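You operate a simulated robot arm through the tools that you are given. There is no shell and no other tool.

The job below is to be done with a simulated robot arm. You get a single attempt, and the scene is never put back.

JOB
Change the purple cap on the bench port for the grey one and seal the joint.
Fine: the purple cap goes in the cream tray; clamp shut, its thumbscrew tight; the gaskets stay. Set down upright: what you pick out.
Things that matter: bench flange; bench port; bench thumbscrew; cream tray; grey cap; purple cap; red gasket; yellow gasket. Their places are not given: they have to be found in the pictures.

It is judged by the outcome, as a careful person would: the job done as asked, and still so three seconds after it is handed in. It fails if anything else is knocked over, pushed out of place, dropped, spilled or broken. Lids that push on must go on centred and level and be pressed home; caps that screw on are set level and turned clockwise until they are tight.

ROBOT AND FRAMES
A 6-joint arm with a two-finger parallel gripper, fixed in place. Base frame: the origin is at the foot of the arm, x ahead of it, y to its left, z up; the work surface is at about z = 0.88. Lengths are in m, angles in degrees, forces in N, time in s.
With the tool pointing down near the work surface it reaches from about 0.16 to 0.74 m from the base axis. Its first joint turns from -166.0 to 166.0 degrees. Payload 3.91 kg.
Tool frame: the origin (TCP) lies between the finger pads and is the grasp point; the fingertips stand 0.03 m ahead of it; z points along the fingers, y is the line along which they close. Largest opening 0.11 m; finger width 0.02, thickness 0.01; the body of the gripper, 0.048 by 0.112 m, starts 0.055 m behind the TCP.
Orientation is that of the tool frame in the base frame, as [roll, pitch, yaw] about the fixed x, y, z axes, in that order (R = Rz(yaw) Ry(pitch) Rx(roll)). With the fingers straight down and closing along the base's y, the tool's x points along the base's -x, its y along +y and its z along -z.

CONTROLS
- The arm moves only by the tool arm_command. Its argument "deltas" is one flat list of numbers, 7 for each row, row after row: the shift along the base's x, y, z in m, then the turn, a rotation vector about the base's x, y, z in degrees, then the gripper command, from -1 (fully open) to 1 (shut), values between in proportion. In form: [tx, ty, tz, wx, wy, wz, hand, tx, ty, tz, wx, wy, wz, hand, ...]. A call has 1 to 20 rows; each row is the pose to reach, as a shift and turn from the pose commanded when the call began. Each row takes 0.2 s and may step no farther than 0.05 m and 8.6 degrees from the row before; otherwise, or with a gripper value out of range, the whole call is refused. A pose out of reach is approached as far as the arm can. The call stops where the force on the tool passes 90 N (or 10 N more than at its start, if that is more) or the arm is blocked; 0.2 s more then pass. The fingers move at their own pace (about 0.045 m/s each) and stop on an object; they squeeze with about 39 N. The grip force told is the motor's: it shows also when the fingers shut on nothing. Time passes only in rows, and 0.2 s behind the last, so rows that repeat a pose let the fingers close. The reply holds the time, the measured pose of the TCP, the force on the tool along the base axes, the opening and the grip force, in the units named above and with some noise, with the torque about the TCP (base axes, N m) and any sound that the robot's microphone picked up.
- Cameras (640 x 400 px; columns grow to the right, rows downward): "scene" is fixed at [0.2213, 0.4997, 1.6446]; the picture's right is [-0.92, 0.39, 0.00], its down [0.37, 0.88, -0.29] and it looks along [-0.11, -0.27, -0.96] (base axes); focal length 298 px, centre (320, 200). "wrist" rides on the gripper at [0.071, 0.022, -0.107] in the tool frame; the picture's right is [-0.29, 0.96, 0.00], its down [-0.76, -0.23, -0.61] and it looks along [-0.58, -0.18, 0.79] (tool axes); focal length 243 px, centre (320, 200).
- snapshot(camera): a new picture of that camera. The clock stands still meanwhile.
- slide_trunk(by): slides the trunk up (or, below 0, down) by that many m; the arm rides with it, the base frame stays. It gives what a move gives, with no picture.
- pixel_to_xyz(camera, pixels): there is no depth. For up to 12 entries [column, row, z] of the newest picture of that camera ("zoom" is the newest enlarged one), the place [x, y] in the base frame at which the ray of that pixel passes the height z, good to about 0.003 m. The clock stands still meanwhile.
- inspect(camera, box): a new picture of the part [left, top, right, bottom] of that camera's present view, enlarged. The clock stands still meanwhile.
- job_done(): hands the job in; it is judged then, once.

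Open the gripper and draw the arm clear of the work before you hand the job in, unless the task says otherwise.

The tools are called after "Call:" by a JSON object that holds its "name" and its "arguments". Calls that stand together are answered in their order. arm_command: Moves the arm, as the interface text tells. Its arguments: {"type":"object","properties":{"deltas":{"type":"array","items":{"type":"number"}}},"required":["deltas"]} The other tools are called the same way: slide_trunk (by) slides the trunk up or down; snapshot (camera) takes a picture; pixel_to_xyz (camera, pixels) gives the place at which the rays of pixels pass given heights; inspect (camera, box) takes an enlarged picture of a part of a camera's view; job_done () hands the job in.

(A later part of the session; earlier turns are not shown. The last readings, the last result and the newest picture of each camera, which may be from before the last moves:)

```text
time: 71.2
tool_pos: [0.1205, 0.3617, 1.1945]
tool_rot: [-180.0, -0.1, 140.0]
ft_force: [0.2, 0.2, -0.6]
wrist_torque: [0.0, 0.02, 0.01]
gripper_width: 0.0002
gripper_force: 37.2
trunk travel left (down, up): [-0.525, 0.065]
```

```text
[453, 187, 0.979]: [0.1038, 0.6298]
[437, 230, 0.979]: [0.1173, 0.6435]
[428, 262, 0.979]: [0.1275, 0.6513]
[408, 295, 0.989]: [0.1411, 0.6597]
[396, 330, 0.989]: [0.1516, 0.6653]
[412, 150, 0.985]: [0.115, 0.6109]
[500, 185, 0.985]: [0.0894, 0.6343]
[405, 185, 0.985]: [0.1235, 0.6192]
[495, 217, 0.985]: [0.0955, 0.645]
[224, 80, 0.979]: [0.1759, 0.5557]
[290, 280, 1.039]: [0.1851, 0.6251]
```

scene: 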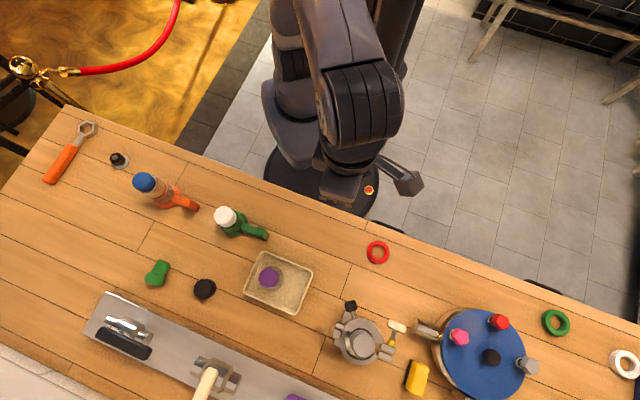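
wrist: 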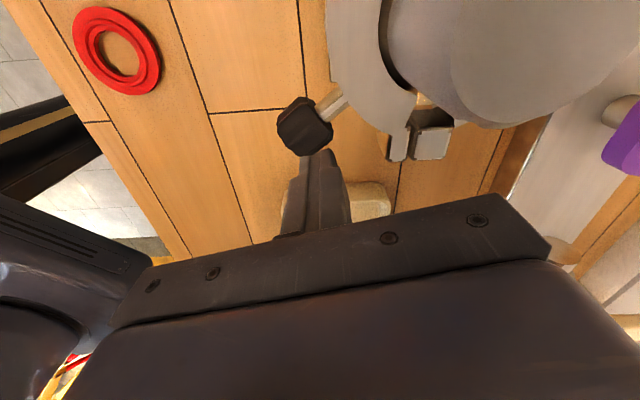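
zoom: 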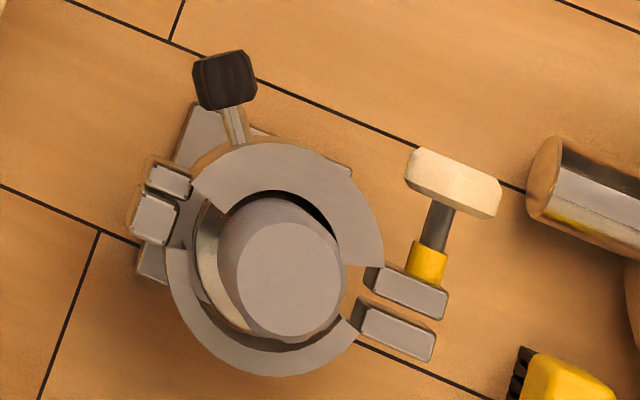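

The screw axis lies along about (−0.71, −0.71, 0), with the knob centre near (0.105, 0.6285, 0.979). I'll come in horizontally along (0.71, 0.71, 0) with the fingers closing vertically so they pass above and below the clamp band. First I'll swing the tool to horizontal at a safe height.

Call:
{"name": "arm_command", "arguments": {"deltas": [-0.02, 0.0, 0, 0, 0, -5, 0.3, -0.04, 0.02, 0, 0, 0, -5, -0.45, -0.06, 0.04, 0, 0, 0, -5, -0.45]}}

Call:
{"name": "arm_command", "arguments": {"deltas": [0, 0.005, 0, 5.8, -5.8, 0, -0.45, 0, 0.01, 0, 11.6, -11.6, 0, -0.45, 0, 0.015, 0, 17.4, -17.4, 0, -0.45, 0, 0.02, 0, 23.2, -23.2, 0, -0.45, 0, 0.025, 0, 29, -29, 0, -0.45, 0, 0.03, 0, 34.8, -34.8, 0, -0.45, 0, 0.035, 0, 40.6, -40.6, 0, -0.45, 0, 0.04, 0, 46.4, -46.4, 0, -0.45, 0, 0.045, 0, 52.2, -52.2, 0, -0.45, 0, 0.05, 0, 58, -58, 0, -0.45, 0, 0.05, 0, 63.64, -63.64, 0, -0.45, 0, 0.05, 0, 63.64, -63.64, 0, -0.45]}}

Call:
{"name": "snapshot", "arguments": {"camera": "scene"}}

Call:
{"name": "snapshot", "arguments": {"camera": "wrist"}}

```text
time: 72.0
tool_pos: [0.0612, 0.4011, 1.1925]
tool_rot: [179.9, 0.0, 135.0]
ft_force: [0.2, 0.2, 0.3]
wrist_torque: [0.03, 0.04, 0.0]
gripper_width: 0.0674
gripper_force: 0.1
trunk travel left (down, up): [-0.525, 0.065]
```

```text
time: 74.6
tool_pos: [0.0918, 0.4678, 1.4122]
tool_rot: [94.4, 3.8, 135.4]
ft_force: [-0.5, -0.4, 0.4]
wrist_torque: [0.02, 0.01, 0.01]
gripper_width: 0.0798
gripper_force: 0.1
out of reach, approached as far as the arm can: row 6, 7, 8, 9, 10, 11, 12
trunk travel left (down, up): [-0.525, 0.065]
```

```text
taken
```

scene: 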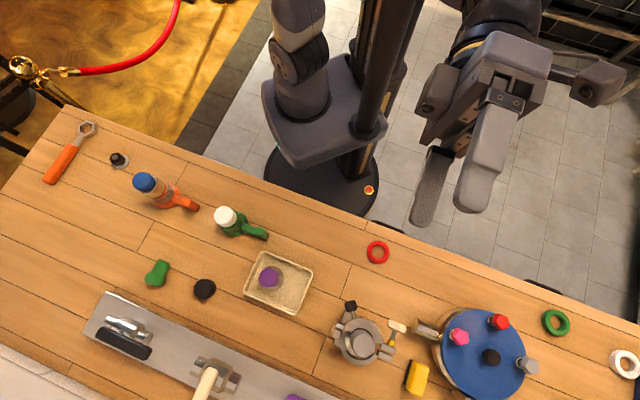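

```text
taken
```

wrist: 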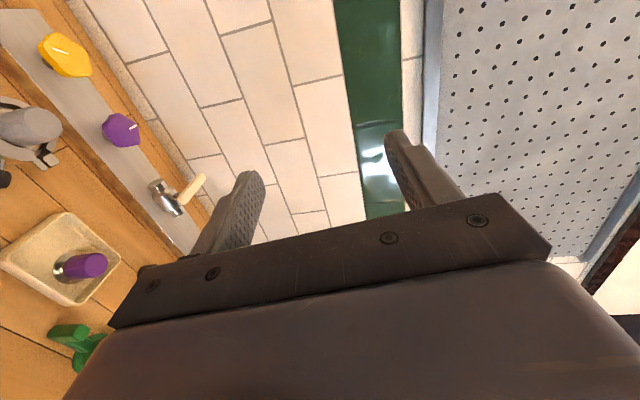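

The horizontal pose was out of reach so close to the base, and the arm ended higher, at z=1.41, nearly horizontal. The wrist needs more distance, so I'll shift outward in small steps and see where the tool goes.

Call:
{"name": "arm_command", "arguments": {"deltas": [0.0, 0.03, 0, 0, 0, 0, -0.45, 0.0, 0.06, 0, 0, 0, 0, -0.45, 0, 0.06, 0, 0, 0, 0, -0.45]}}

```text
time: 75.4
tool_pos: [0.0917, 0.53, 1.4167]
tool_rot: [94.4, 3.8, 135.6]
ft_force: [-0.2, 0.6, 0.8]
wrist_torque: [-0.01, 0.05, 0.0]
gripper_width: 0.08
gripper_force: 0.0
trunk travel left (down, up): [-0.525, 0.065]
```

The tool follows from its reached pose. I'll level it with a small correction turn, then descend in steps toward a staging point behind the thumbscrew, checking reach as I go.

Call:
{"name": "arm_command", "arguments": {"deltas": [-0.01, 0.005, -0.03, 3, -0.2, 0, -0.45, -0.02, 0.01, -0.06, 5.8, -0.4, -0.5, -0.45, -0.03, 0.015, -0.1, 5.8, -0.4, -0.5, -0.45, -0.04, 0.015, -0.14, 5.8, -0.4, -0.5, -0.45, -0.05, 0.015, -0.18, 5.8, -0.4, -0.5, -0.45, -0.05, 0.015, -0.18, 5.8, -0.4, -0.5, -0.45]}}

Call:
{"name": "snapshot", "arguments": {"camera": "scene"}}

```text
time: 77.0
tool_pos: [0.0833, 0.5763, 1.4627]
tool_rot: [89.7, -4.0, 131.5]
ft_force: [0.3, 0.0, -0.1]
wrist_torque: [0.02, 0.02, 0.02]
gripper_width: 0.08
gripper_force: 0.2
out of reach, approached as far as the arm can: row 1, 2, 3, 4, 5, 6
trunk travel left (down, up): [-0.525, 0.065]
stopped in row 6: the arm was blocked; the commanded pose is now the measured one
```

```text
taken
```

scene: 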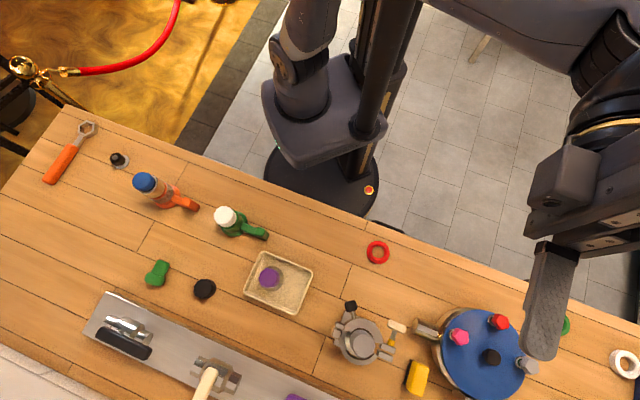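

The low horizontal pose isn't reachable from this trunk height, but the tool is nearly horizontal at z≈1.46. Lowering the trunk about 0.45 m would bring this same posture to thumbscrew height. First I'll back off along −a so nothing is under the fingers, and correct the small orientation errors.

Call:
{"name": "arm_command", "arguments": {"deltas": [-0.02, -0.015, 0.0, -0.9, -0.9, 1.2, -0.45, -0.035, -0.03, 0.0, -1.8, -1.8, 2.4, -0.45, -0.05, -0.045, 0.0, -2.8, -2.8, 3.5, -0.45, -0.065, -0.058, 0.0, -2.8, -2.8, 3.5, -0.45, -0.065, -0.058, 0.0, -2.8, -2.8, 3.5, -0.45]}}

Call:
{"name": "snapshot", "arguments": {"camera": "scene"}}

Call:
{"name": "snapshot", "arguments": {"camera": "wrist"}}

```text
time: 78.1
tool_pos: [0.0943, 0.5299, 1.4472]
tool_rot: [90.2, 1.8, 126.4]
ft_force: [1.2, 0.1, -0.3]
wrist_torque: [-0.02, 0.03, 0.02]
gripper_width: 0.0799
gripper_force: 0.1
trunk travel left (down, up): [-0.525, 0.065]
stopped in row 5: the arm was blocked; the commanded pose is now the measured one
```

```text
taken
```

scene: 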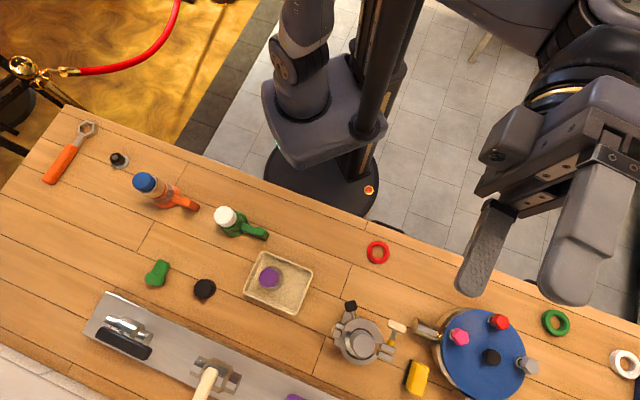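

```text
taken
```

wrist: 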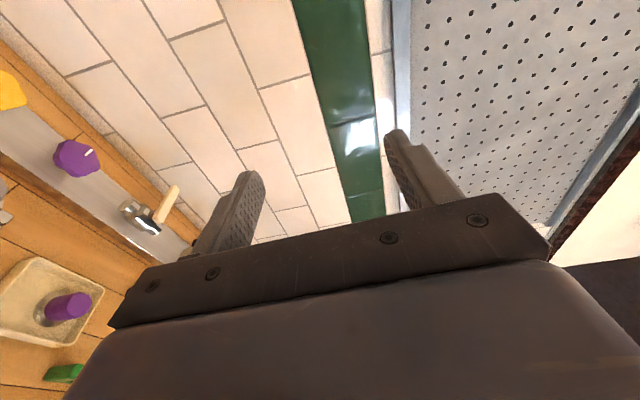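

The table's front edge runs perpendicular to the approach direction, so the wrist will hang off the front edge, where there is free space. I'll lower the trunk in parts and watch.

Call:
{"name": "slide_trunk", "arguments": {"by": -0.2}}

Call:
{"name": "snapshot", "arguments": {"camera": "scene"}}

Call:
{"name": "snapshot", "arguments": {"camera": "wrist"}}

```text
time: 80.2
tool_pos: [0.0925, 0.532, 1.2464]
tool_rot: [90.2, 1.9, 126.5]
ft_force: [-0.4, -0.9, 0.4]
wrist_torque: [-0.01, 0.0, 0.02]
gripper_width: 0.0796
gripper_force: 0.1
trunk travel left (down, up): [-0.325, 0.265]
```

```text
taken
```

scene: 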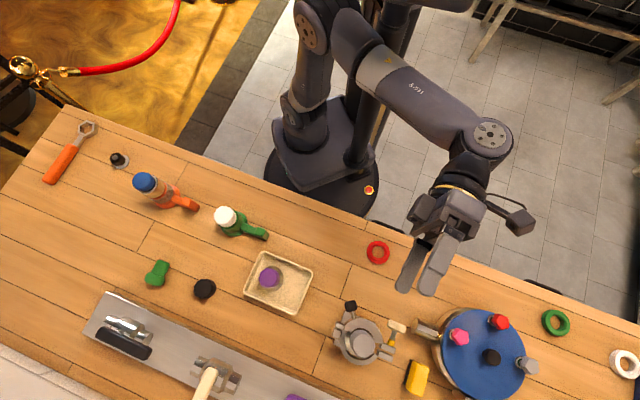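

```text
taken
```

wrist: 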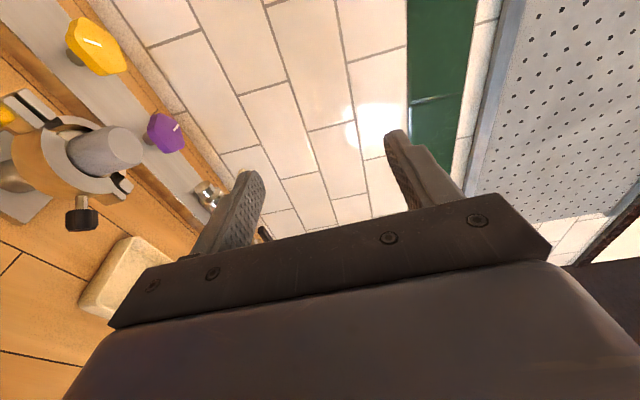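

The arm hangs clear in front of the table. I'll lower the trunk another 0.2 m and check again.

Call:
{"name": "slide_trunk", "arguments": {"by": -0.2}}

Call:
{"name": "snapshot", "arguments": {"camera": "scene"}}

Call:
{"name": "snapshot", "arguments": {"camera": "wrist"}}

```text
time: 82.4
tool_pos: [0.0933, 0.5319, 1.0466]
tool_rot: [90.2, 1.9, 126.5]
ft_force: [0.5, -0.5, -1.0]
wrist_torque: [0.0, 0.01, 0.03]
gripper_width: 0.0801
gripper_force: 0.1
trunk travel left (down, up): [-0.125, 0.465]
```

```text
taken
```

scene: 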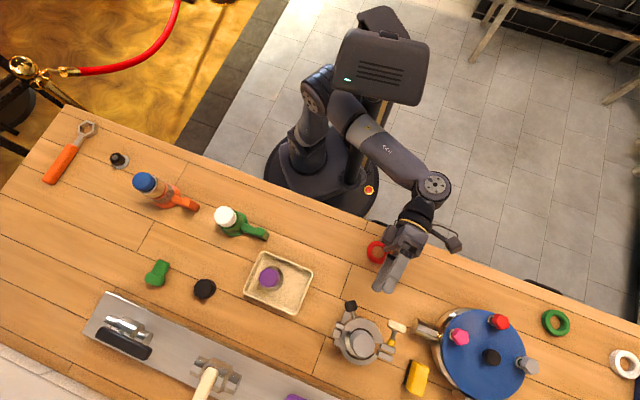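

```text
taken
```

wrist: 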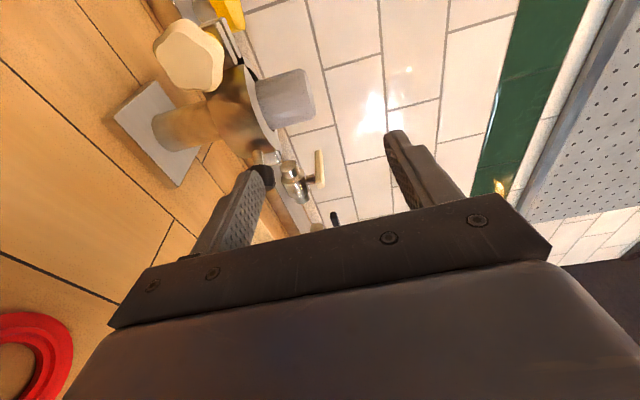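

The wrist camera now sees the thumbscrew face on, at (190,55). I'll correct the heading to azimuth 45° and shift sideways onto the screw axis, still about 6 cm short of the knob and 7 cm above it.

Call:
{"name": "arm_command", "arguments": {"deltas": [-0.008, 0.014, 0, 0.4, 0.4, 2.2, -0.45, -0.016, 0.028, 0, 0.8, 0.8, 4.4, -0.45, -0.024, 0.042, 0, 1.1, 1.1, 6.6, -0.45, -0.0306, 0.054, 0, 1.35, 1.35, 8.5, -0.45, -0.0306, 0.054, 0, 1.35, 1.35, 8.5, -0.45]}}

Call:
{"name": "snapshot", "arguments": {"camera": "wrist"}}

Call:
{"name": "snapshot", "arguments": {"camera": "scene"}}

```text
time: 83.6
tool_pos: [0.0674, 0.5763, 1.0613]
tool_rot: [89.6, -1.4, 134.7]
ft_force: [0.4, -0.6, 1.2]
wrist_torque: [-0.01, -0.02, -0.01]
gripper_width: 0.0801
gripper_force: 0.0
trunk travel left (down, up): [-0.125, 0.465]
```

```text
taken
```

wrist: 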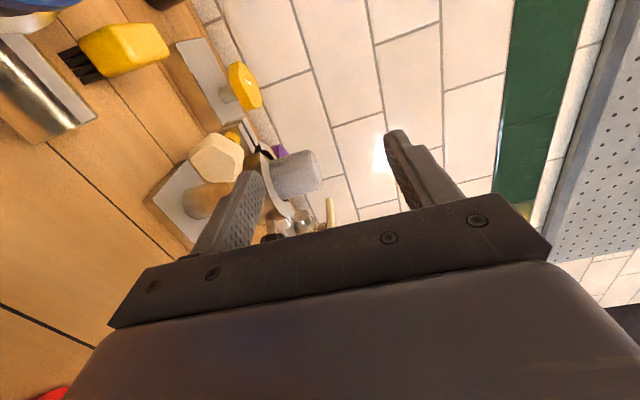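

```text
taken
```

scene: 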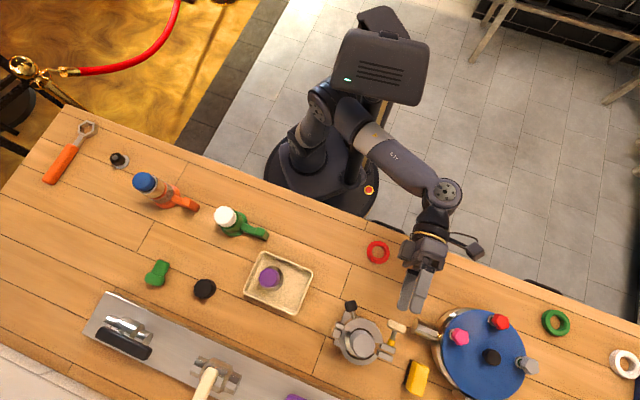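

The pose is lagging its command by about 1.5 cm, so I'll hold for a moment to see if it settles.

Call:
{"name": "arm_command", "arguments": {"deltas": [0, 0, 0, 0, 0, 0, -0.45, 0, 0, 0, 0, 0, 0, -0.45, 0, 0, 0, 0, 0, 0, -0.45]}}

```text
time: 84.4
tool_pos: [0.0684, 0.5778, 1.0616]
tool_rot: [89.6, -1.5, 134.6]
ft_force: [0.8, -0.4, -0.2]
wrist_torque: [0.01, -0.01, 0.01]
gripper_width: 0.0798
gripper_force: 0.0
trunk travel left (down, up): [-0.125, 0.465]
```

I'll test small moves here to see whether the arm tracks accurately in this posture.

Call:
{"name": "arm_command", "arguments": {"deltas": [0, 0, -0.015, 0, 0, 0, -0.45, 0, 0, -0.015, 0, 0, 0, -0.45]}}

Call:
{"name": "arm_command", "arguments": {"deltas": [0, 0, 0.03, 0, 0, 0, -0.45, 0, 0, 0.03, 0, 0, 0, -0.45]}}

Call:
{"name": "arm_command", "arguments": {"deltas": [-0.01, 0.01, 0, 0, 0, 0, -0.45, -0.01, 0.01, 0, 0, 0, 0, -0.45]}}

```text
time: 85.0
tool_pos: [0.0675, 0.5778, 1.0431]
tool_rot: [90.1, -0.9, 134.6]
ft_force: [-0.2, 0.4, -0.2]
wrist_torque: [0.01, 0.03, -0.05]
gripper_width: 0.0798
gripper_force: 0.1
trunk travel left (down, up): [-0.125, 0.465]
```

```text
time: 85.6
tool_pos: [0.071, 0.5778, 1.0735]
tool_rot: [89.7, -1.2, 134.3]
ft_force: [0.2, -0.9, 0.2]
wrist_torque: [0.02, 0.02, -0.01]
gripper_width: 0.0798
gripper_force: 0.0
trunk travel left (down, up): [-0.125, 0.465]
```

```text
time: 86.4
tool_pos: [0.0807, 0.5756, 1.0904]
tool_rot: [89.0, -2.9, 132.8]
ft_force: [-0.1, -0.2, -0.3]
wrist_torque: [-0.02, -0.02, -0.01]
gripper_width: 0.0798
gripper_force: 0.0
trunk travel left (down, up): [-0.125, 0.465]
stopped in row 2: the arm was blocked; the commanded pose is now the measured one
```

Upward moves get blocked but downward ones track well. I'll lower the arm relative to the trunk and see if tracking improves.

Call:
{"name": "arm_command", "arguments": {"deltas": [-0.003, 0, -0.02, 0.5, 0.5, 0.5, -0.45, -0.006, 0, -0.04, 1, 1, 1, -0.45, -0.01, 0.0, -0.05, 1.5, 1.5, 2, -0.45, -0.01, 0.0, -0.05, 1.5, 1.5, 2, -0.45]}}

Call:
{"name": "arm_command", "arguments": {"deltas": [0, 0, 0, 0, 0, 0, -0.45]}}

```text
time: 87.4
tool_pos: [0.0734, 0.5809, 1.0757]
tool_rot: [88.6, -5.6, 134.7]
ft_force: [-0.6, 0.5, 0.2]
wrist_torque: [0.05, -0.02, -0.01]
gripper_width: 0.0798
gripper_force: 0.0
out of reach, approached as far as the arm can: row 2, 3, 4
trunk travel left (down, up): [-0.125, 0.465]
```

```text
time: 87.8
tool_pos: [0.0729, 0.5813, 1.0757]
tool_rot: [88.7, -5.7, 134.7]
ft_force: [-0.8, 0.2, -0.4]
wrist_torque: [0.04, 0.02, -0.02]
gripper_width: 0.0801
gripper_force: 0.1
trunk travel left (down, up): [-0.125, 0.465]
```

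The horizontal posture is awkward: blocked above and out of reach below. A 45° downward tilt toward the knob is within easy reach, and turning about the screw axis from there gives good strokes. I'll raise the trunk by 0.2 and bring the tool back to a 45° tilt.

Call:
{"name": "slide_trunk", "arguments": {"by": 0.2}}

Call:
{"name": "arm_command", "arguments": {"deltas": [-0.003, -0.003, 0, -5, 5, 0, -0.45, -0.006, -0.006, 0, -10, 10, 0, -0.45, -0.009, -0.009, 0, -15, 15, 0, -0.45, -0.012, -0.012, 0, -20, 20, 0, -0.45, -0.015, -0.015, 0, -25, 25, 0, -0.45, -0.015, -0.015, 0, -31, 31, 0, -0.45, -0.015, -0.015, 0, -31, 31, 0, -0.45]}}

Call:
{"name": "snapshot", "arguments": {"camera": "scene"}}

```text
time: 90.0
tool_pos: [0.0745, 0.5818, 1.2741]
tool_rot: [88.9, -5.5, 134.6]
ft_force: [0.6, 0.3, 0.0]
wrist_torque: [-0.02, 0.04, 0.0]
gripper_width: 0.08
gripper_force: 0.0
trunk travel left (down, up): [-0.325, 0.265]
```

```text
time: 91.6
tool_pos: [0.0519, 0.5663, 1.2594]
tool_rot: [133.3, -3.4, 131.9]
ft_force: [-0.4, -0.3, 0.0]
wrist_torque: [-0.03, 0.0, 0.03]
gripper_width: 0.0798
gripper_force: 0.1
out of reach, approached as far as the arm can: row 6, 7
trunk travel left (down, up): [-0.325, 0.265]
```

```text
taken
```

scene: 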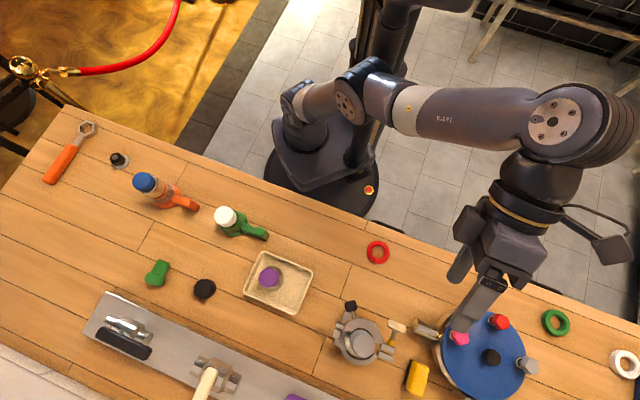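

The tool is now tilted about 45° toward the knob, almost straight above the pre-grasp point. I'll test lowering with the arm.

Call:
{"name": "arm_command", "arguments": {"deltas": [0, 0, -0.03, 0, 0, 0, -0.45, 0, 0, -0.06, 0, 0, 0, -0.45, 0, 0, -0.09, 0, 0, 0, -0.45, 0, 0, -0.12, 0, 0, 0, -0.45, 0, 0, -0.12, 0, 0, 0, -0.45]}}

Call:
{"name": "snapshot", "arguments": {"camera": "scene"}}

Call:
{"name": "snapshot", "arguments": {"camera": "wrist"}}

```text
time: 92.8
tool_pos: [0.0559, 0.5666, 1.1392]
tool_rot: [133.2, -3.5, 131.8]
ft_force: [0.6, 0.6, 0.5]
wrist_torque: [-0.02, -0.03, 0.01]
gripper_width: 0.0801
gripper_force: 0.0
trunk travel left (down, up): [-0.325, 0.265]
```

```text
taken
```

scene: 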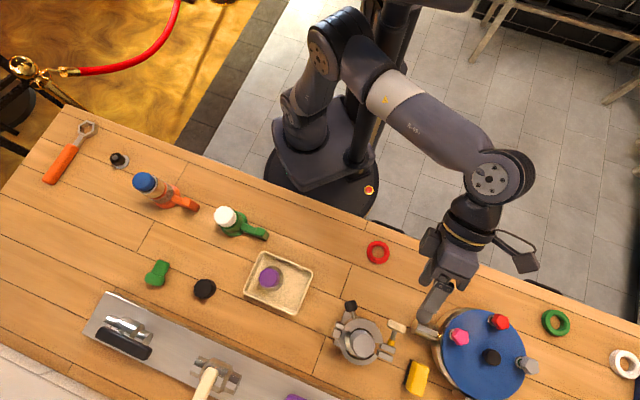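

```text
taken
```

wrist: 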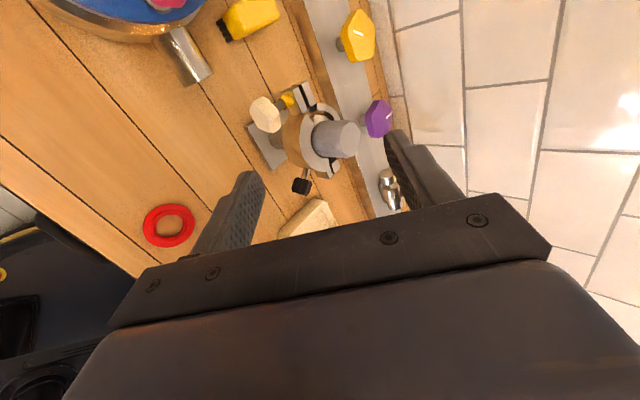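

Tracking is good here. The more horizontal the tool, the longer each turning stroke, so I'll test how far I can raise the tool from this posture.

Call:
{"name": "arm_command", "arguments": {"deltas": [0, 0, 0, 5.5, -5.5, 0, -0.45, 0, 0, 0, 11, -11, 0, -0.45, 0, 0, 0, 16.5, -16.5, 0, -0.45, 0, 0, 0, 16.5, -16.5, 0, -0.45]}}

```text
time: 93.8
tool_pos: [0.0583, 0.5689, 1.1443]
tool_rot: [109.9, -4.3, 133.0]
ft_force: [-0.4, -0.4, -0.3]
wrist_torque: [-0.03, 0.03, 0.0]
gripper_width: 0.0796
gripper_force: 0.0
out of reach, approached as far as the arm can: row 3, 4
trunk travel left (down, up): [-0.325, 0.265]
```

It reached 20° below horizontal. I'll try another 10°.

Call:
{"name": "arm_command", "arguments": {"deltas": [0, 0, 0, 3.5, -3.5, 0, -0.45, 0, 0, 0, 7, -7, 0, -0.45, 0, 0, 0, 7, -7, 0, -0.45]}}

Call:
{"name": "snapshot", "arguments": {"camera": "scene"}}

```text
time: 94.6
tool_pos: [0.0722, 0.5817, 1.2115]
tool_rot: [99.4, -5.9, 133.2]
ft_force: [0.0, -0.6, 0.3]
wrist_torque: [-0.02, 0.03, 0.03]
gripper_width: 0.0797
gripper_force: 0.1
out of reach, approached as far as the arm can: row 1, 2, 3
trunk travel left (down, up): [-0.325, 0.265]
```

```text
taken
```

scene: 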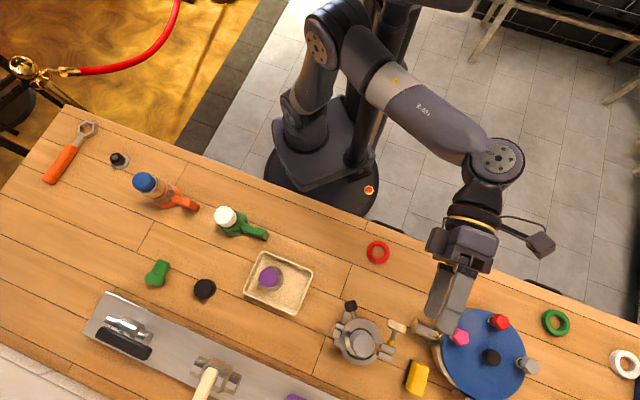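

The limit looks like a minimum height for each tilt, and about 20° below horizontal near this height works. Gripping across u with only the fingertips over the knob then clears the clamp band. First I'll check the steel pot handle near the knob, since a finger will pass beside it.

Call:
{"name": "snapshot", "arguments": {"camera": "wrist"}}

Call:
{"name": "inspect", "arguments": {"camera": "scene", "box": [375, 295, 455, 365]}}

Call:
{"name": "inspect", "arguments": {"camera": "wrist", "box": [100, 20, 340, 200]}}

```text
taken
```

wrist: 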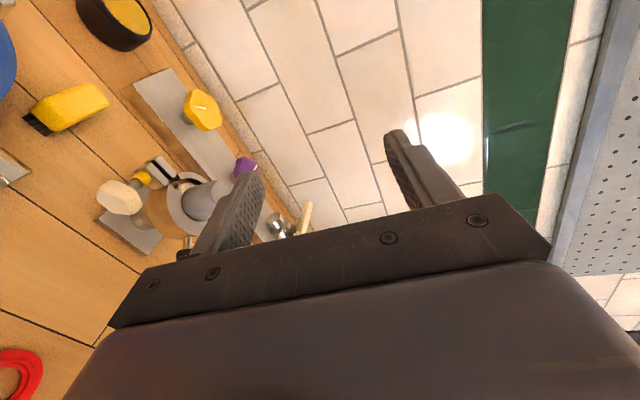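

```text
5.71 times, centred on (415, 330) of scene
```

zoom: 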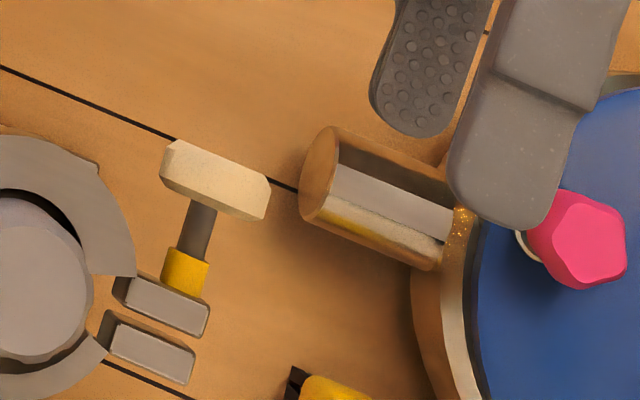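

```text
2.22 times, centred on (220, 110) of wrist
```

zoom: 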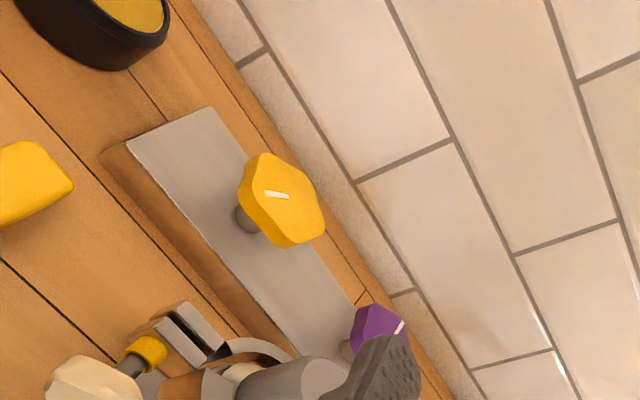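

The pot handle sits lower, with its top around 0.94, so it is clear. I'll turn the tool into the start orientation for a clockwise stroke, pointing at the knob 20° off axis with the roll set so the stroke goes through vertical, still 0.2 m above.

Call:
{"name": "arm_command", "arguments": {"deltas": [-0.01, 0, 0, 4.71, 4.34, -4.1, -0.45, -0.02, 0, 0, 9.42, 8.68, -8.2, -0.45, -0.03, 0, 0, 14.13, 13.03, -12.3, -0.45, -0.04, 0, 0, 18.84, 17.37, -16.4, -0.45, -0.052, -0.001, 0, 23.55, 21.71, -20.5, -0.45, -0.052, -0.001, 0, 23.55, 21.71, -20.5, -0.45]}}

Call:
{"name": "snapshot", "arguments": {"camera": "scene"}}

Call:
{"name": "snapshot", "arguments": {"camera": "wrist"}}

```text
time: 96.0
tool_pos: [0.009, 0.6403, 1.2485]
tool_rot: [102.5, -26.7, 119.0]
ft_force: [-0.6, 0.2, 0.1]
wrist_torque: [-0.03, 0.02, -0.04]
gripper_width: 0.0795
gripper_force: 0.1
out of reach, approached as far as the arm can: row 1, 2, 3, 4, 5, 6
trunk travel left (down, up): [-0.325, 0.265]
```

```text
taken
```

scene: 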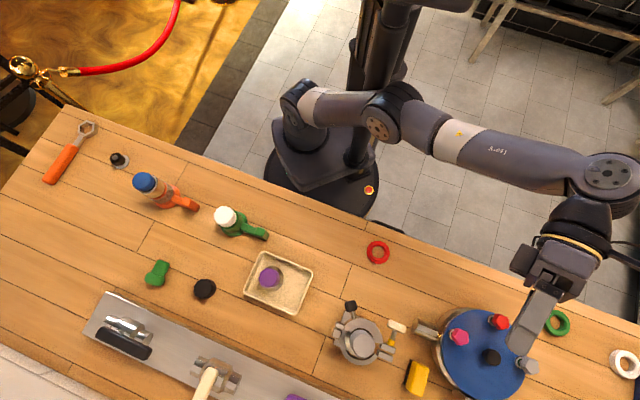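

```text
taken
```

wrist: 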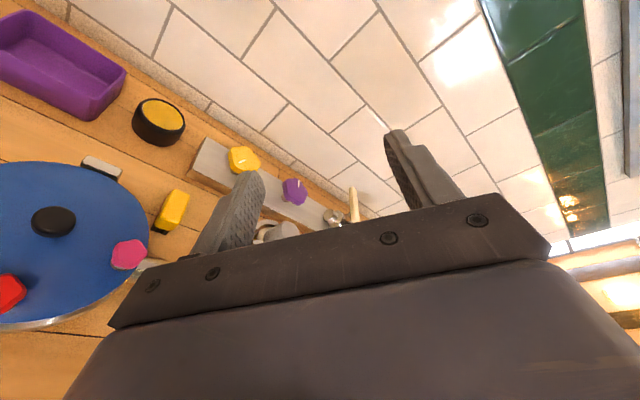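

That orientation is out of reach. I'll switch to the posture that has always tracked well: tool mostly downward, tilted toward the knob, turning about the screw axis in shorter strokes. First I'll raise the trunk and return to tool-down.

Call:
{"name": "slide_trunk", "arguments": {"by": 0.2}}

Call:
{"name": "arm_command", "arguments": {"deltas": [0.004, -0.02, -0.015, -5.85, 4.33, 2.85, -0.45, 0.008, -0.04, -0.03, -11.7, 8.65, 5.7, -0.45, 0.013, -0.06, -0.05, -17.5, 13.0, 8.6, -0.45, 0.018, -0.08, -0.07, -23.4, 17.3, 11.4, -0.45, 0.022, -0.1, -0.09, -29.2, 21.6, 14.3, -0.45, 0.027, -0.12, -0.11, -35.1, 26.0, 17.1, -0.45, 0.032, -0.14, -0.13, -40.9, 30.3, 20.0, -0.45, 0.036, -0.16, -0.155, -46.8, 34.6, 22.8, -0.45, 0.041, -0.18, -0.18, -52.6, 38.9, 25.7, -0.45, 0.046, -0.2, -0.205, -58.5, 43.3, 28.5, -0.45, 0.05, -0.22, -0.23, -64.3, 47.6, 31.4, -0.45, 0.05, -0.22, -0.23, -64.3, 47.6, 31.4, -0.45]}}

Call:
{"name": "snapshot", "arguments": {"camera": "scene"}}

```text
time: 98.1
tool_pos: [0.0099, 0.6399, 1.4499]
tool_rot: [102.5, -26.9, 118.8]
ft_force: [-0.3, -0.1, 0.4]
wrist_torque: [0.03, 0.03, 0.02]
gripper_width: 0.0797
gripper_force: 0.1
trunk travel left (down, up): [-0.525, 0.065]
```

```text
time: 100.7
tool_pos: [0.0619, 0.4187, 1.2187]
tool_rot: [179.9, 0.1, 134.9]
ft_force: [-0.4, -0.4, -0.1]
wrist_torque: [0.01, 0.01, 0.0]
gripper_width: 0.08
gripper_force: 0.1
out of reach, approached as far as the arm can: row 1
trunk travel left (down, up): [-0.525, 0.065]
```

```text
taken
```

scene: 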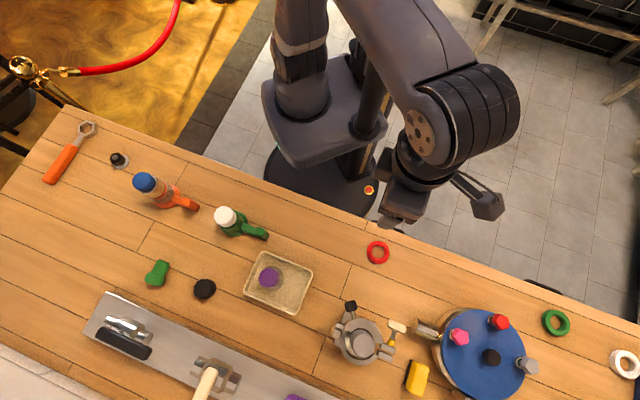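

I'm back in a clean tool-down pose. I'll yaw +90°, so the fingers close across u with the camera behind, and move near the thumbscrew at height.

Call:
{"name": "arm_command", "arguments": {"deltas": [0, 0.012, 0, 0, 0, 8.2, -0.45, 0, 0.024, 0, 0, 0, 16.4, -0.45, 0, 0.036, 0, 0, 0, 24.6, -0.45, 0, 0.048, 0, 0, 0, 32.8, -0.45, 0, 0.06, 0, 0, 0, 41, -0.45, 0, 0.072, 0, 0, 0, 49.2, -0.45, 0, 0.084, 0, 0, 0, 57.4, -0.45, 0, 0.096, 0, 0, 0, 65.6, -0.45, 0, 0.108, 0, 0, 0, 73.8, -0.45, 0, 0.12, 0, 0, 0, 82, -0.45, 0, 0.13, 0, 0, 0, 90, -0.45, 0, 0.13, 0, 0, 0, 90, -0.45]}}

Call:
{"name": "snapshot", "arguments": {"camera": "wrist"}}

Call:
{"name": "inspect", "arguments": {"camera": "wrist", "box": [240, 60, 440, 200]}}

```text
time: 103.3
tool_pos: [0.0581, 0.5498, 1.2196]
tool_rot: [179.8, 0.2, -135.2]
ft_force: [-0.5, 1.0, 0.3]
wrist_torque: [0.0, 0.0, -0.01]
gripper_width: 0.0797
gripper_force: 0.0
trunk travel left (down, up): [-0.525, 0.065]
```

```text
taken
```

wrist: 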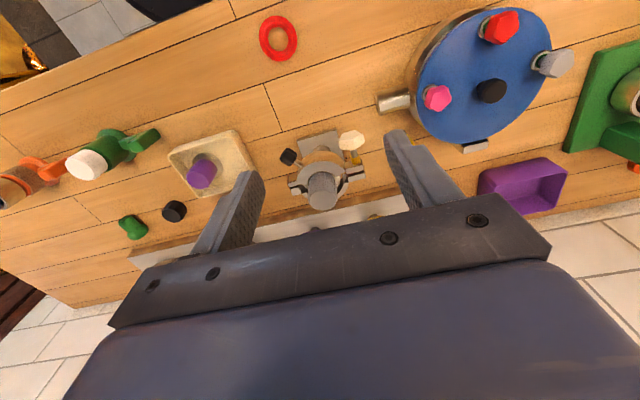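

```text
2.86 times, centred on (340, 130) of wrist
```

zoom: 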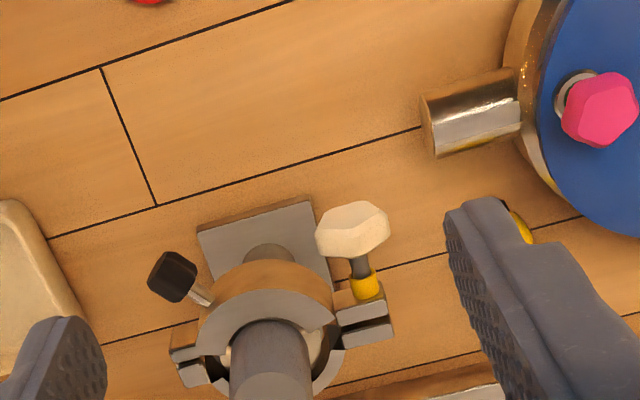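

I'll refine the knob centre from this view too.

Call:
{"name": "pixel_to_xyz", "arguments": {"camera": "zoom", "pixels": [[353, 232, 0.979], [317, 235, 0.979], [389, 228, 0.979], [350, 205, 1.001], [359, 265, 0.979], [365, 285, 0.979], [440, 130, 0.92], [178, 277, 0.979]]}}

```text
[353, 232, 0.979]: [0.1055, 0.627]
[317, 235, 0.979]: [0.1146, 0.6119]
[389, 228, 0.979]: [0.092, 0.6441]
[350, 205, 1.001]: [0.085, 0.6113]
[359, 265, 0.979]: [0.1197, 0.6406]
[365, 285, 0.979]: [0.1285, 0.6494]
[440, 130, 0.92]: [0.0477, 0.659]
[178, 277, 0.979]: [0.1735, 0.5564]
```

The knob centre is about (0.1045, 0.628, 0.979). The lean side is near the pot's pink knob, so I'll triangulate that and the pot rim before leaning over it.

Call:
{"name": "inspect", "arguments": {"camera": "wrist", "box": [360, 10, 580, 150]}}

Call:
{"name": "pixel_to_xyz", "arguments": {"camera": "wrist", "pixels": [[437, 97, 0.95], [437, 97, 1.0], [502, 26, 0.95], [502, 26, 1.0], [418, 80, 0.92], [418, 80, 0.97], [490, 91, 0.95], [490, 91, 1.0]]}}

Call:
{"name": "pixel_to_xyz", "arguments": {"camera": "scene", "pixels": [[459, 337, 0.95], [459, 337, 1.0], [499, 321, 0.95], [499, 321, 1.0], [436, 340, 0.92], [436, 340, 0.97], [491, 357, 0.95], [491, 357, 1.0]]}}

```text
2.86 times, centred on (470, 80) of wrist
```

zoom: 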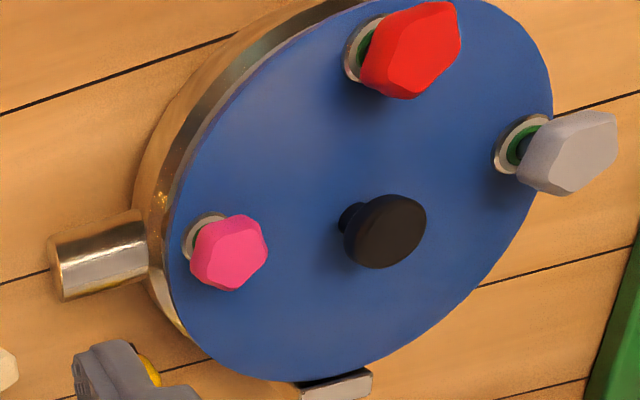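

```text
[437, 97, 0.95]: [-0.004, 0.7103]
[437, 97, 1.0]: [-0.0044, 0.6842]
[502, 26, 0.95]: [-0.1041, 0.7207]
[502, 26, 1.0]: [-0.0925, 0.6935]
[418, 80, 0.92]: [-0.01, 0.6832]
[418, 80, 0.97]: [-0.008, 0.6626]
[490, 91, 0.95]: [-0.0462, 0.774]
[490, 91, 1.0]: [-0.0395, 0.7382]
```

```text
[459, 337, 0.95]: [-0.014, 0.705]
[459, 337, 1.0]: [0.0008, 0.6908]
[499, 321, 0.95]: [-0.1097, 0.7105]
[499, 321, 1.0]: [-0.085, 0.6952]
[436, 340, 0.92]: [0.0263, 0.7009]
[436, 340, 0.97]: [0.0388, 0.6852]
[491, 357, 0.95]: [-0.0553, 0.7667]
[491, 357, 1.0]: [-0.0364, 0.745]
```

The pink knob tops out near z≈0.985 at (0, 0.694), so a 30° lean stays clear of it. I'll tilt 20° toward the knob while moving above the pre-grasp point, then lean −32° about the screw axis.

Call:
{"name": "arm_command", "arguments": {"deltas": [-0.003, 0.02, -0.02, 4.7, -4.7, 0, -0.45, -0.006, 0.045, -0.04, 9.4, -9.4, 0, -0.45, -0.01, 0.07, -0.065, 14.14, -14.14, 0, -0.45, -0.01, 0.0853, -0.09, 14.14, -14.14, 0, -0.45, -0.01, 0.0853, -0.09, 14.14, -14.14, 0, -0.45]}}

Call:
{"name": "arm_command", "arguments": {"deltas": [0, 0, 0, -5.65, -5.65, 0, -0.45, 0, 0, 0, -11.3, -11.3, 0, -0.45, 0, 0, 0, -17, -17, 0, -0.45, 0, 0, 0, -22.63, -22.63, 0, -0.45, 0, 0, 0, -22.63, -22.63, 0, -0.45]}}

Call:
{"name": "snapshot", "arguments": {"camera": "wrist"}}

Call:
{"name": "snapshot", "arguments": {"camera": "scene"}}

```text
time: 104.5
tool_pos: [0.0471, 0.6353, 1.1284]
tool_rot: [179.8, 20.0, -135.1]
ft_force: [0.0, -0.4, -0.9]
wrist_torque: [-0.02, 0.02, -0.02]
gripper_width: 0.0799
gripper_force: 0.0
trunk travel left (down, up): [-0.525, 0.065]
```

```text
time: 105.7
tool_pos: [0.0494, 0.6347, 1.1266]
tool_rot: [-146.8, 17.3, -123.9]
ft_force: [-0.1, -0.1, 0.2]
wrist_torque: [-0.04, 0.0, -0.02]
gripper_width: 0.0797
gripper_force: 0.0
trunk travel left (down, up): [-0.525, 0.065]
```

```text
taken
```

wrist: 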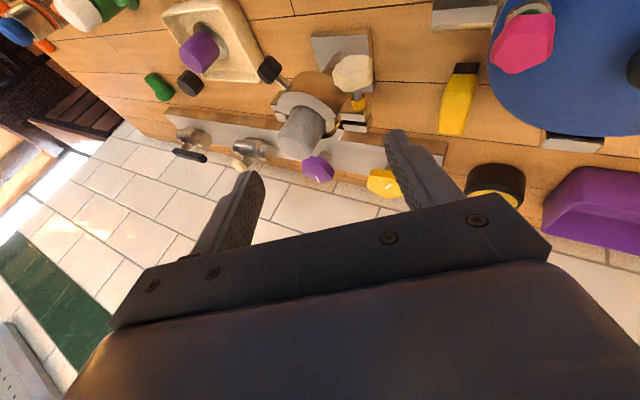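

```text
taken
```

scene: 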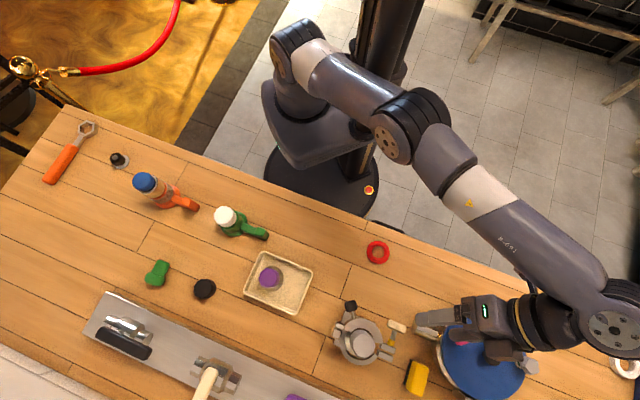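

The lean is tracked well. I'll lower to the pre-grasp point and check alignment.

Call:
{"name": "arm_command", "arguments": {"deltas": [0, 0, -0.03, 0, 0, 0, -0.45, -0.0007, 0.0004, -0.06, 0, 0, 0, -0.45, -0.0007, 0.0004, -0.075, 0, 0, 0, -0.45, -0.0007, 0.0004, -0.075, 0, 0, 0, -0.45]}}

Call:
{"name": "snapshot", "arguments": {"camera": "wrist"}}

Call:
{"name": "inspect", "arguments": {"camera": "wrist", "box": [200, 20, 440, 220]}}

Call:
{"name": "inspect", "arguments": {"camera": "scene", "box": [340, 280, 480, 380]}}

```text
time: 106.7
tool_pos: [0.0473, 0.6353, 1.0544]
tool_rot: [-146.7, 17.0, -124.1]
ft_force: [-0.3, 0.3, 0.1]
wrist_torque: [-0.01, -0.02, -0.02]
gripper_width: 0.0795
gripper_force: 0.1
trunk travel left (down, up): [-0.525, 0.065]
```

```text
taken
```

wrist: 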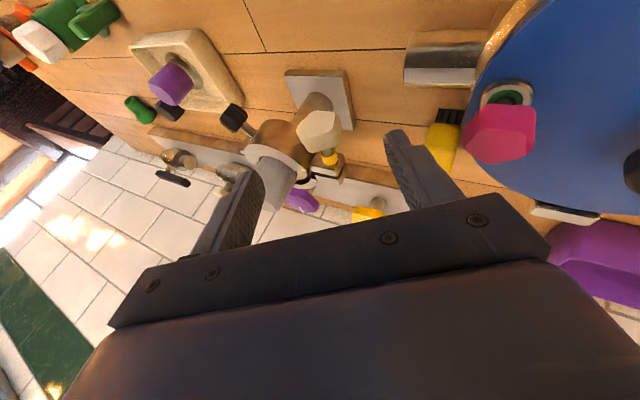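

```text
2.00 times, centred on (320, 120) of wrist
```

zoom: 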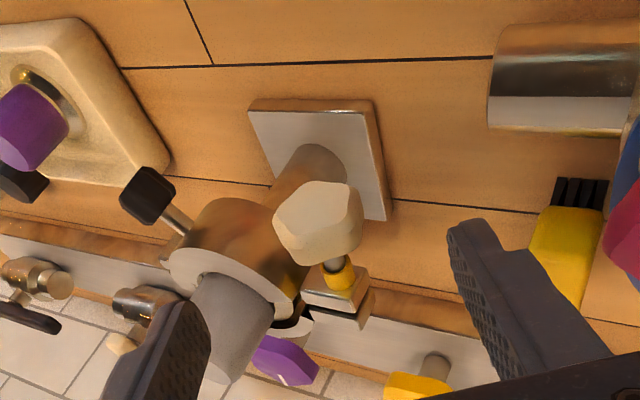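

```text
4.00 times, centred on (410, 330) of scene
```

zoom: 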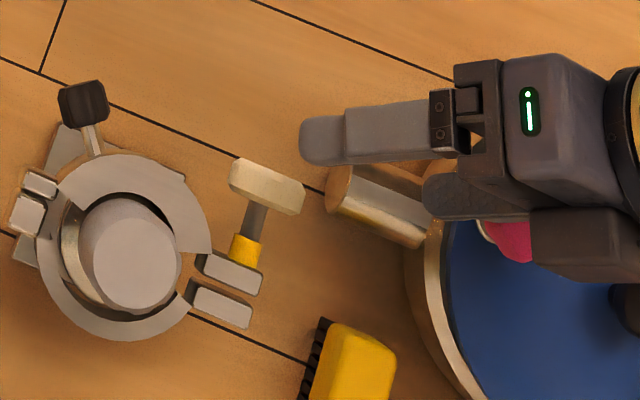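

The knob (320,130) is centred between the fingertips. To keep the upper finger off the clamp band, I'll narrow the opening to about 0.058 m and grip with just the fingertips, stopping partway to check.

Call:
{"name": "arm_command", "arguments": {"deltas": [0, 0, 0, 0, 0, 0, -0.06, 0, 0, 0, 0, 0, 0, -0.06, 0.015, -0.0033, -0.0215, 0, 0, 0, -0.06, 0.028, -0.0062, -0.04, 0, 0, 0, -0.06, 0.028, -0.0062, -0.04, 0, 0, 0, -0.06]}}

Call:
{"name": "snapshot", "arguments": {"camera": "wrist"}}

Call:
{"name": "inspect", "arguments": {"camera": "wrist", "box": [220, 60, 440, 220]}}

Call:
{"name": "inspect", "arguments": {"camera": "scene", "box": [340, 280, 480, 380]}}

```text
time: 107.9
tool_pos: [0.0762, 0.6296, 1.0145]
tool_rot: [-146.6, 17.0, -124.1]
ft_force: [-0.6, 0.0, 0.3]
wrist_torque: [-0.01, -0.01, 0.03]
gripper_width: 0.0581
gripper_force: 0.0
trunk travel left (down, up): [-0.525, 0.065]
```

```text
taken
```

wrist: 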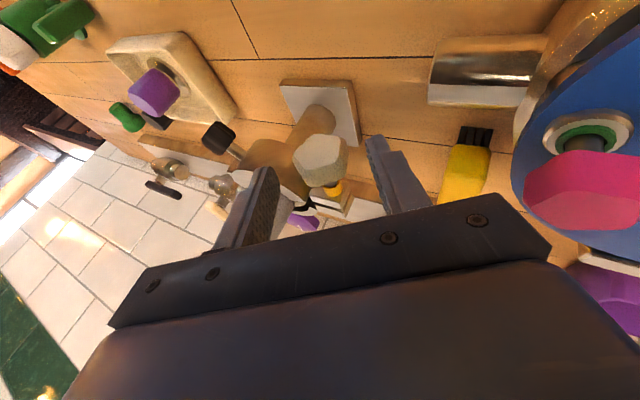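

```text
2.50 times, centred on (330, 140) of wrist
```

zoom: 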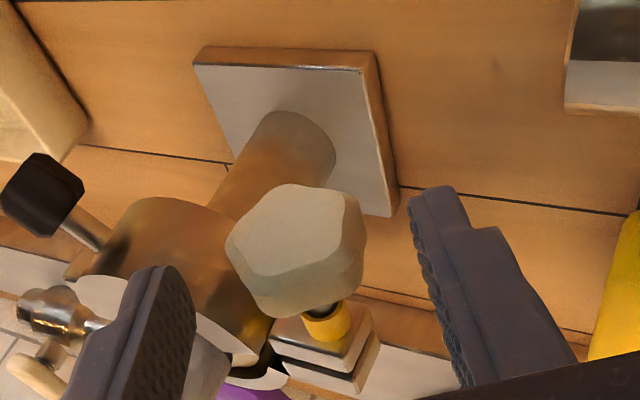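

```text
4.00 times, centred on (410, 330) of scene
```

zoom: 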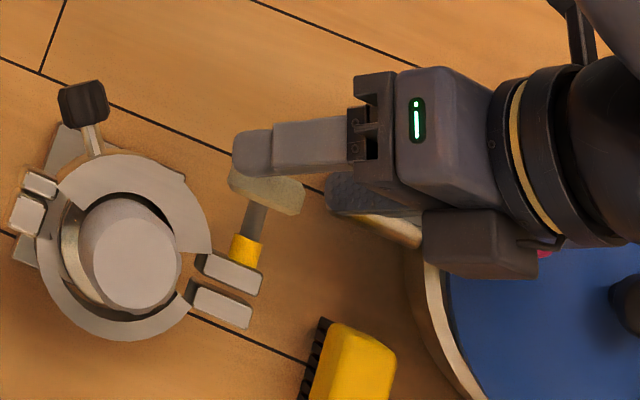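

The fingers straddle the rounded pentagonal knob symmetrically. I'll advance the last ~2.8 cm along the tool axis.

Call:
{"name": "arm_command", "arguments": {"deltas": [0.008, -0.002, -0.012, 0, 0, 0, -0.06, 0.0155, -0.0038, -0.0235, 0, 0, 0, -0.06, 0.0155, -0.0038, -0.0235, 0, 0, 0, -0.06]}}

Call:
{"name": "snapshot", "arguments": {"camera": "wrist"}}

Call:
{"name": "inspect", "arguments": {"camera": "wrist", "box": [220, 60, 440, 220]}}

Call:
{"name": "inspect", "arguments": {"camera": "scene", "box": [340, 280, 480, 380]}}

```text
time: 108.7
tool_pos: [0.091, 0.6262, 0.9908]
tool_rot: [-146.6, 17.0, -124.1]
ft_force: [0.5, -0.4, 0.2]
wrist_torque: [-0.04, 0.02, -0.01]
gripper_width: 0.0581
gripper_force: 0.0
trunk travel left (down, up): [-0.525, 0.065]
```

```text
taken
```

wrist: 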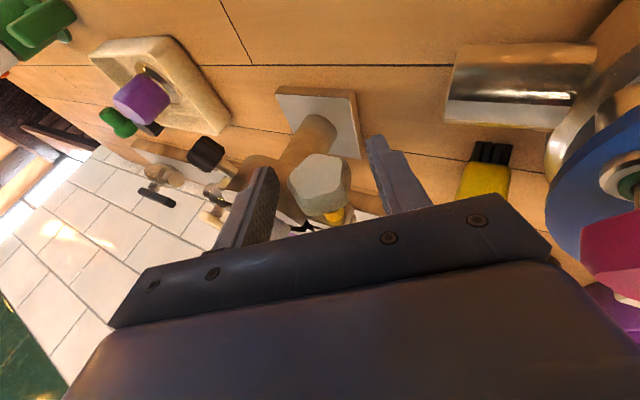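

```text
2.50 times, centred on (330, 140) of wrist
```

zoom: 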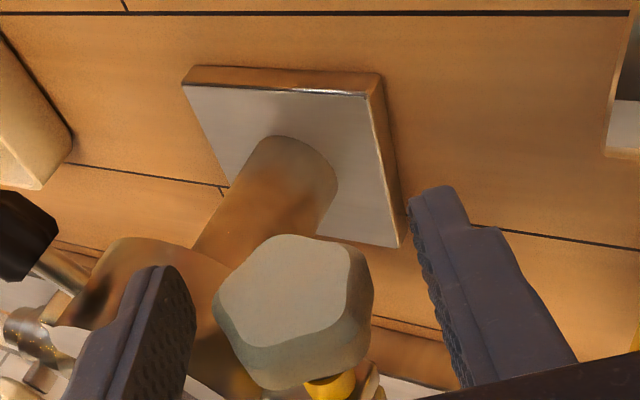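

```text
4.00 times, centred on (410, 330) of scene
```

zoom: 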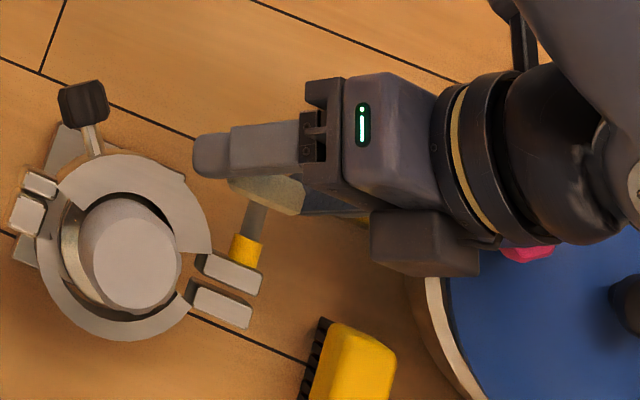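

The knob is between the pads. I'll close on it gently.

Call:
{"name": "arm_command", "arguments": {"deltas": [0, 0, 0, 0, 0, 0, 0.05, 0, 0, 0, 0, 0, 0, 0.12, 0, 0, 0, 0, 0, 0, 0.2, 0, 0, 0, 0, 0, 0, 0.28, 0, 0, 0, 0, 0, 0, 0.36, 0, 0, 0, 0, 0, 0, 0.4, 0, 0, 0, 0, 0, 0, 0.4]}}

Call:
{"name": "inspect", "arguments": {"camera": "wrist", "box": [220, 60, 440, 220]}}

```text
time: 110.3
tool_pos: [0.0933, 0.6245, 0.9914]
tool_rot: [-146.6, 17.0, -124.2]
ft_force: [6.3, -5.5, 6.9]
wrist_torque: [-0.34, 0.12, 0.02]
gripper_width: 0.0374
gripper_force: 44.8
trunk travel left (down, up): [-0.525, 0.065]
```

```text
2.50 times, centred on (330, 140) of wrist
```

zoom: 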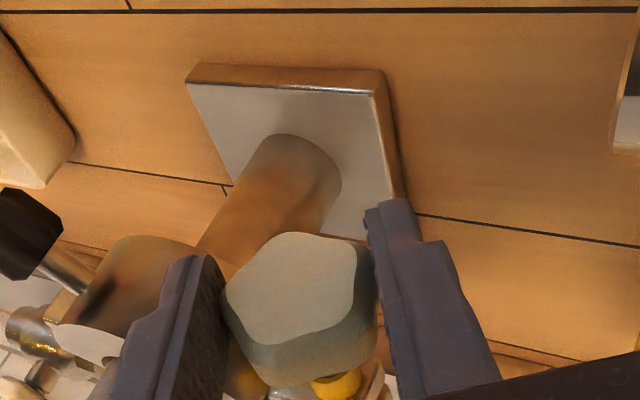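

The grip is at 0.0374 m with a small side load, so the tool is about 1 mm off-centre. I'll correct that and turn the first 24° clockwise, about +a, to see how the knob responds.

Call:
{"name": "arm_command", "arguments": {"deltas": [0.0006, -0.0006, 0.0005, 0, 0, 0, 0.5, 0.0018, -0.0018, 0.0014, 5.657, 5.657, 0, 0.5, 0.0031, -0.0031, 0.0021, 11.31, 11.31, 0, 0.5, 0.0045, -0.0045, 0.0025, 16.97, 16.97, 0, 0.5, 0.0045, -0.0045, 0.0025, 16.97, 16.97, 0, 0.5]}}

Call:
{"name": "inspect", "arguments": {"camera": "wrist", "box": [220, 60, 440, 220]}}

```text
time: 111.5
tool_pos: [0.096, 0.6213, 0.9946]
tool_rot: [-171.7, 19.9, -132.2]
ft_force: [0.0, 0.0, 5.3]
wrist_torque: [-0.08, 0.02, 0.01]
gripper_width: 0.0377
gripper_force: 45.2
trunk travel left (down, up): [-0.525, 0.065]
```

```text
2.50 times, centred on (330, 140) of wrist
```

zoom: 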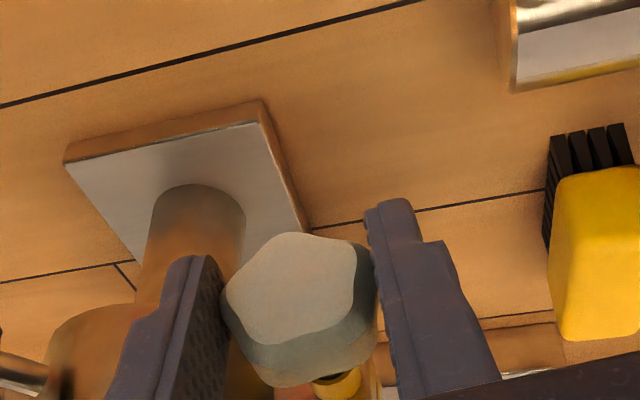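

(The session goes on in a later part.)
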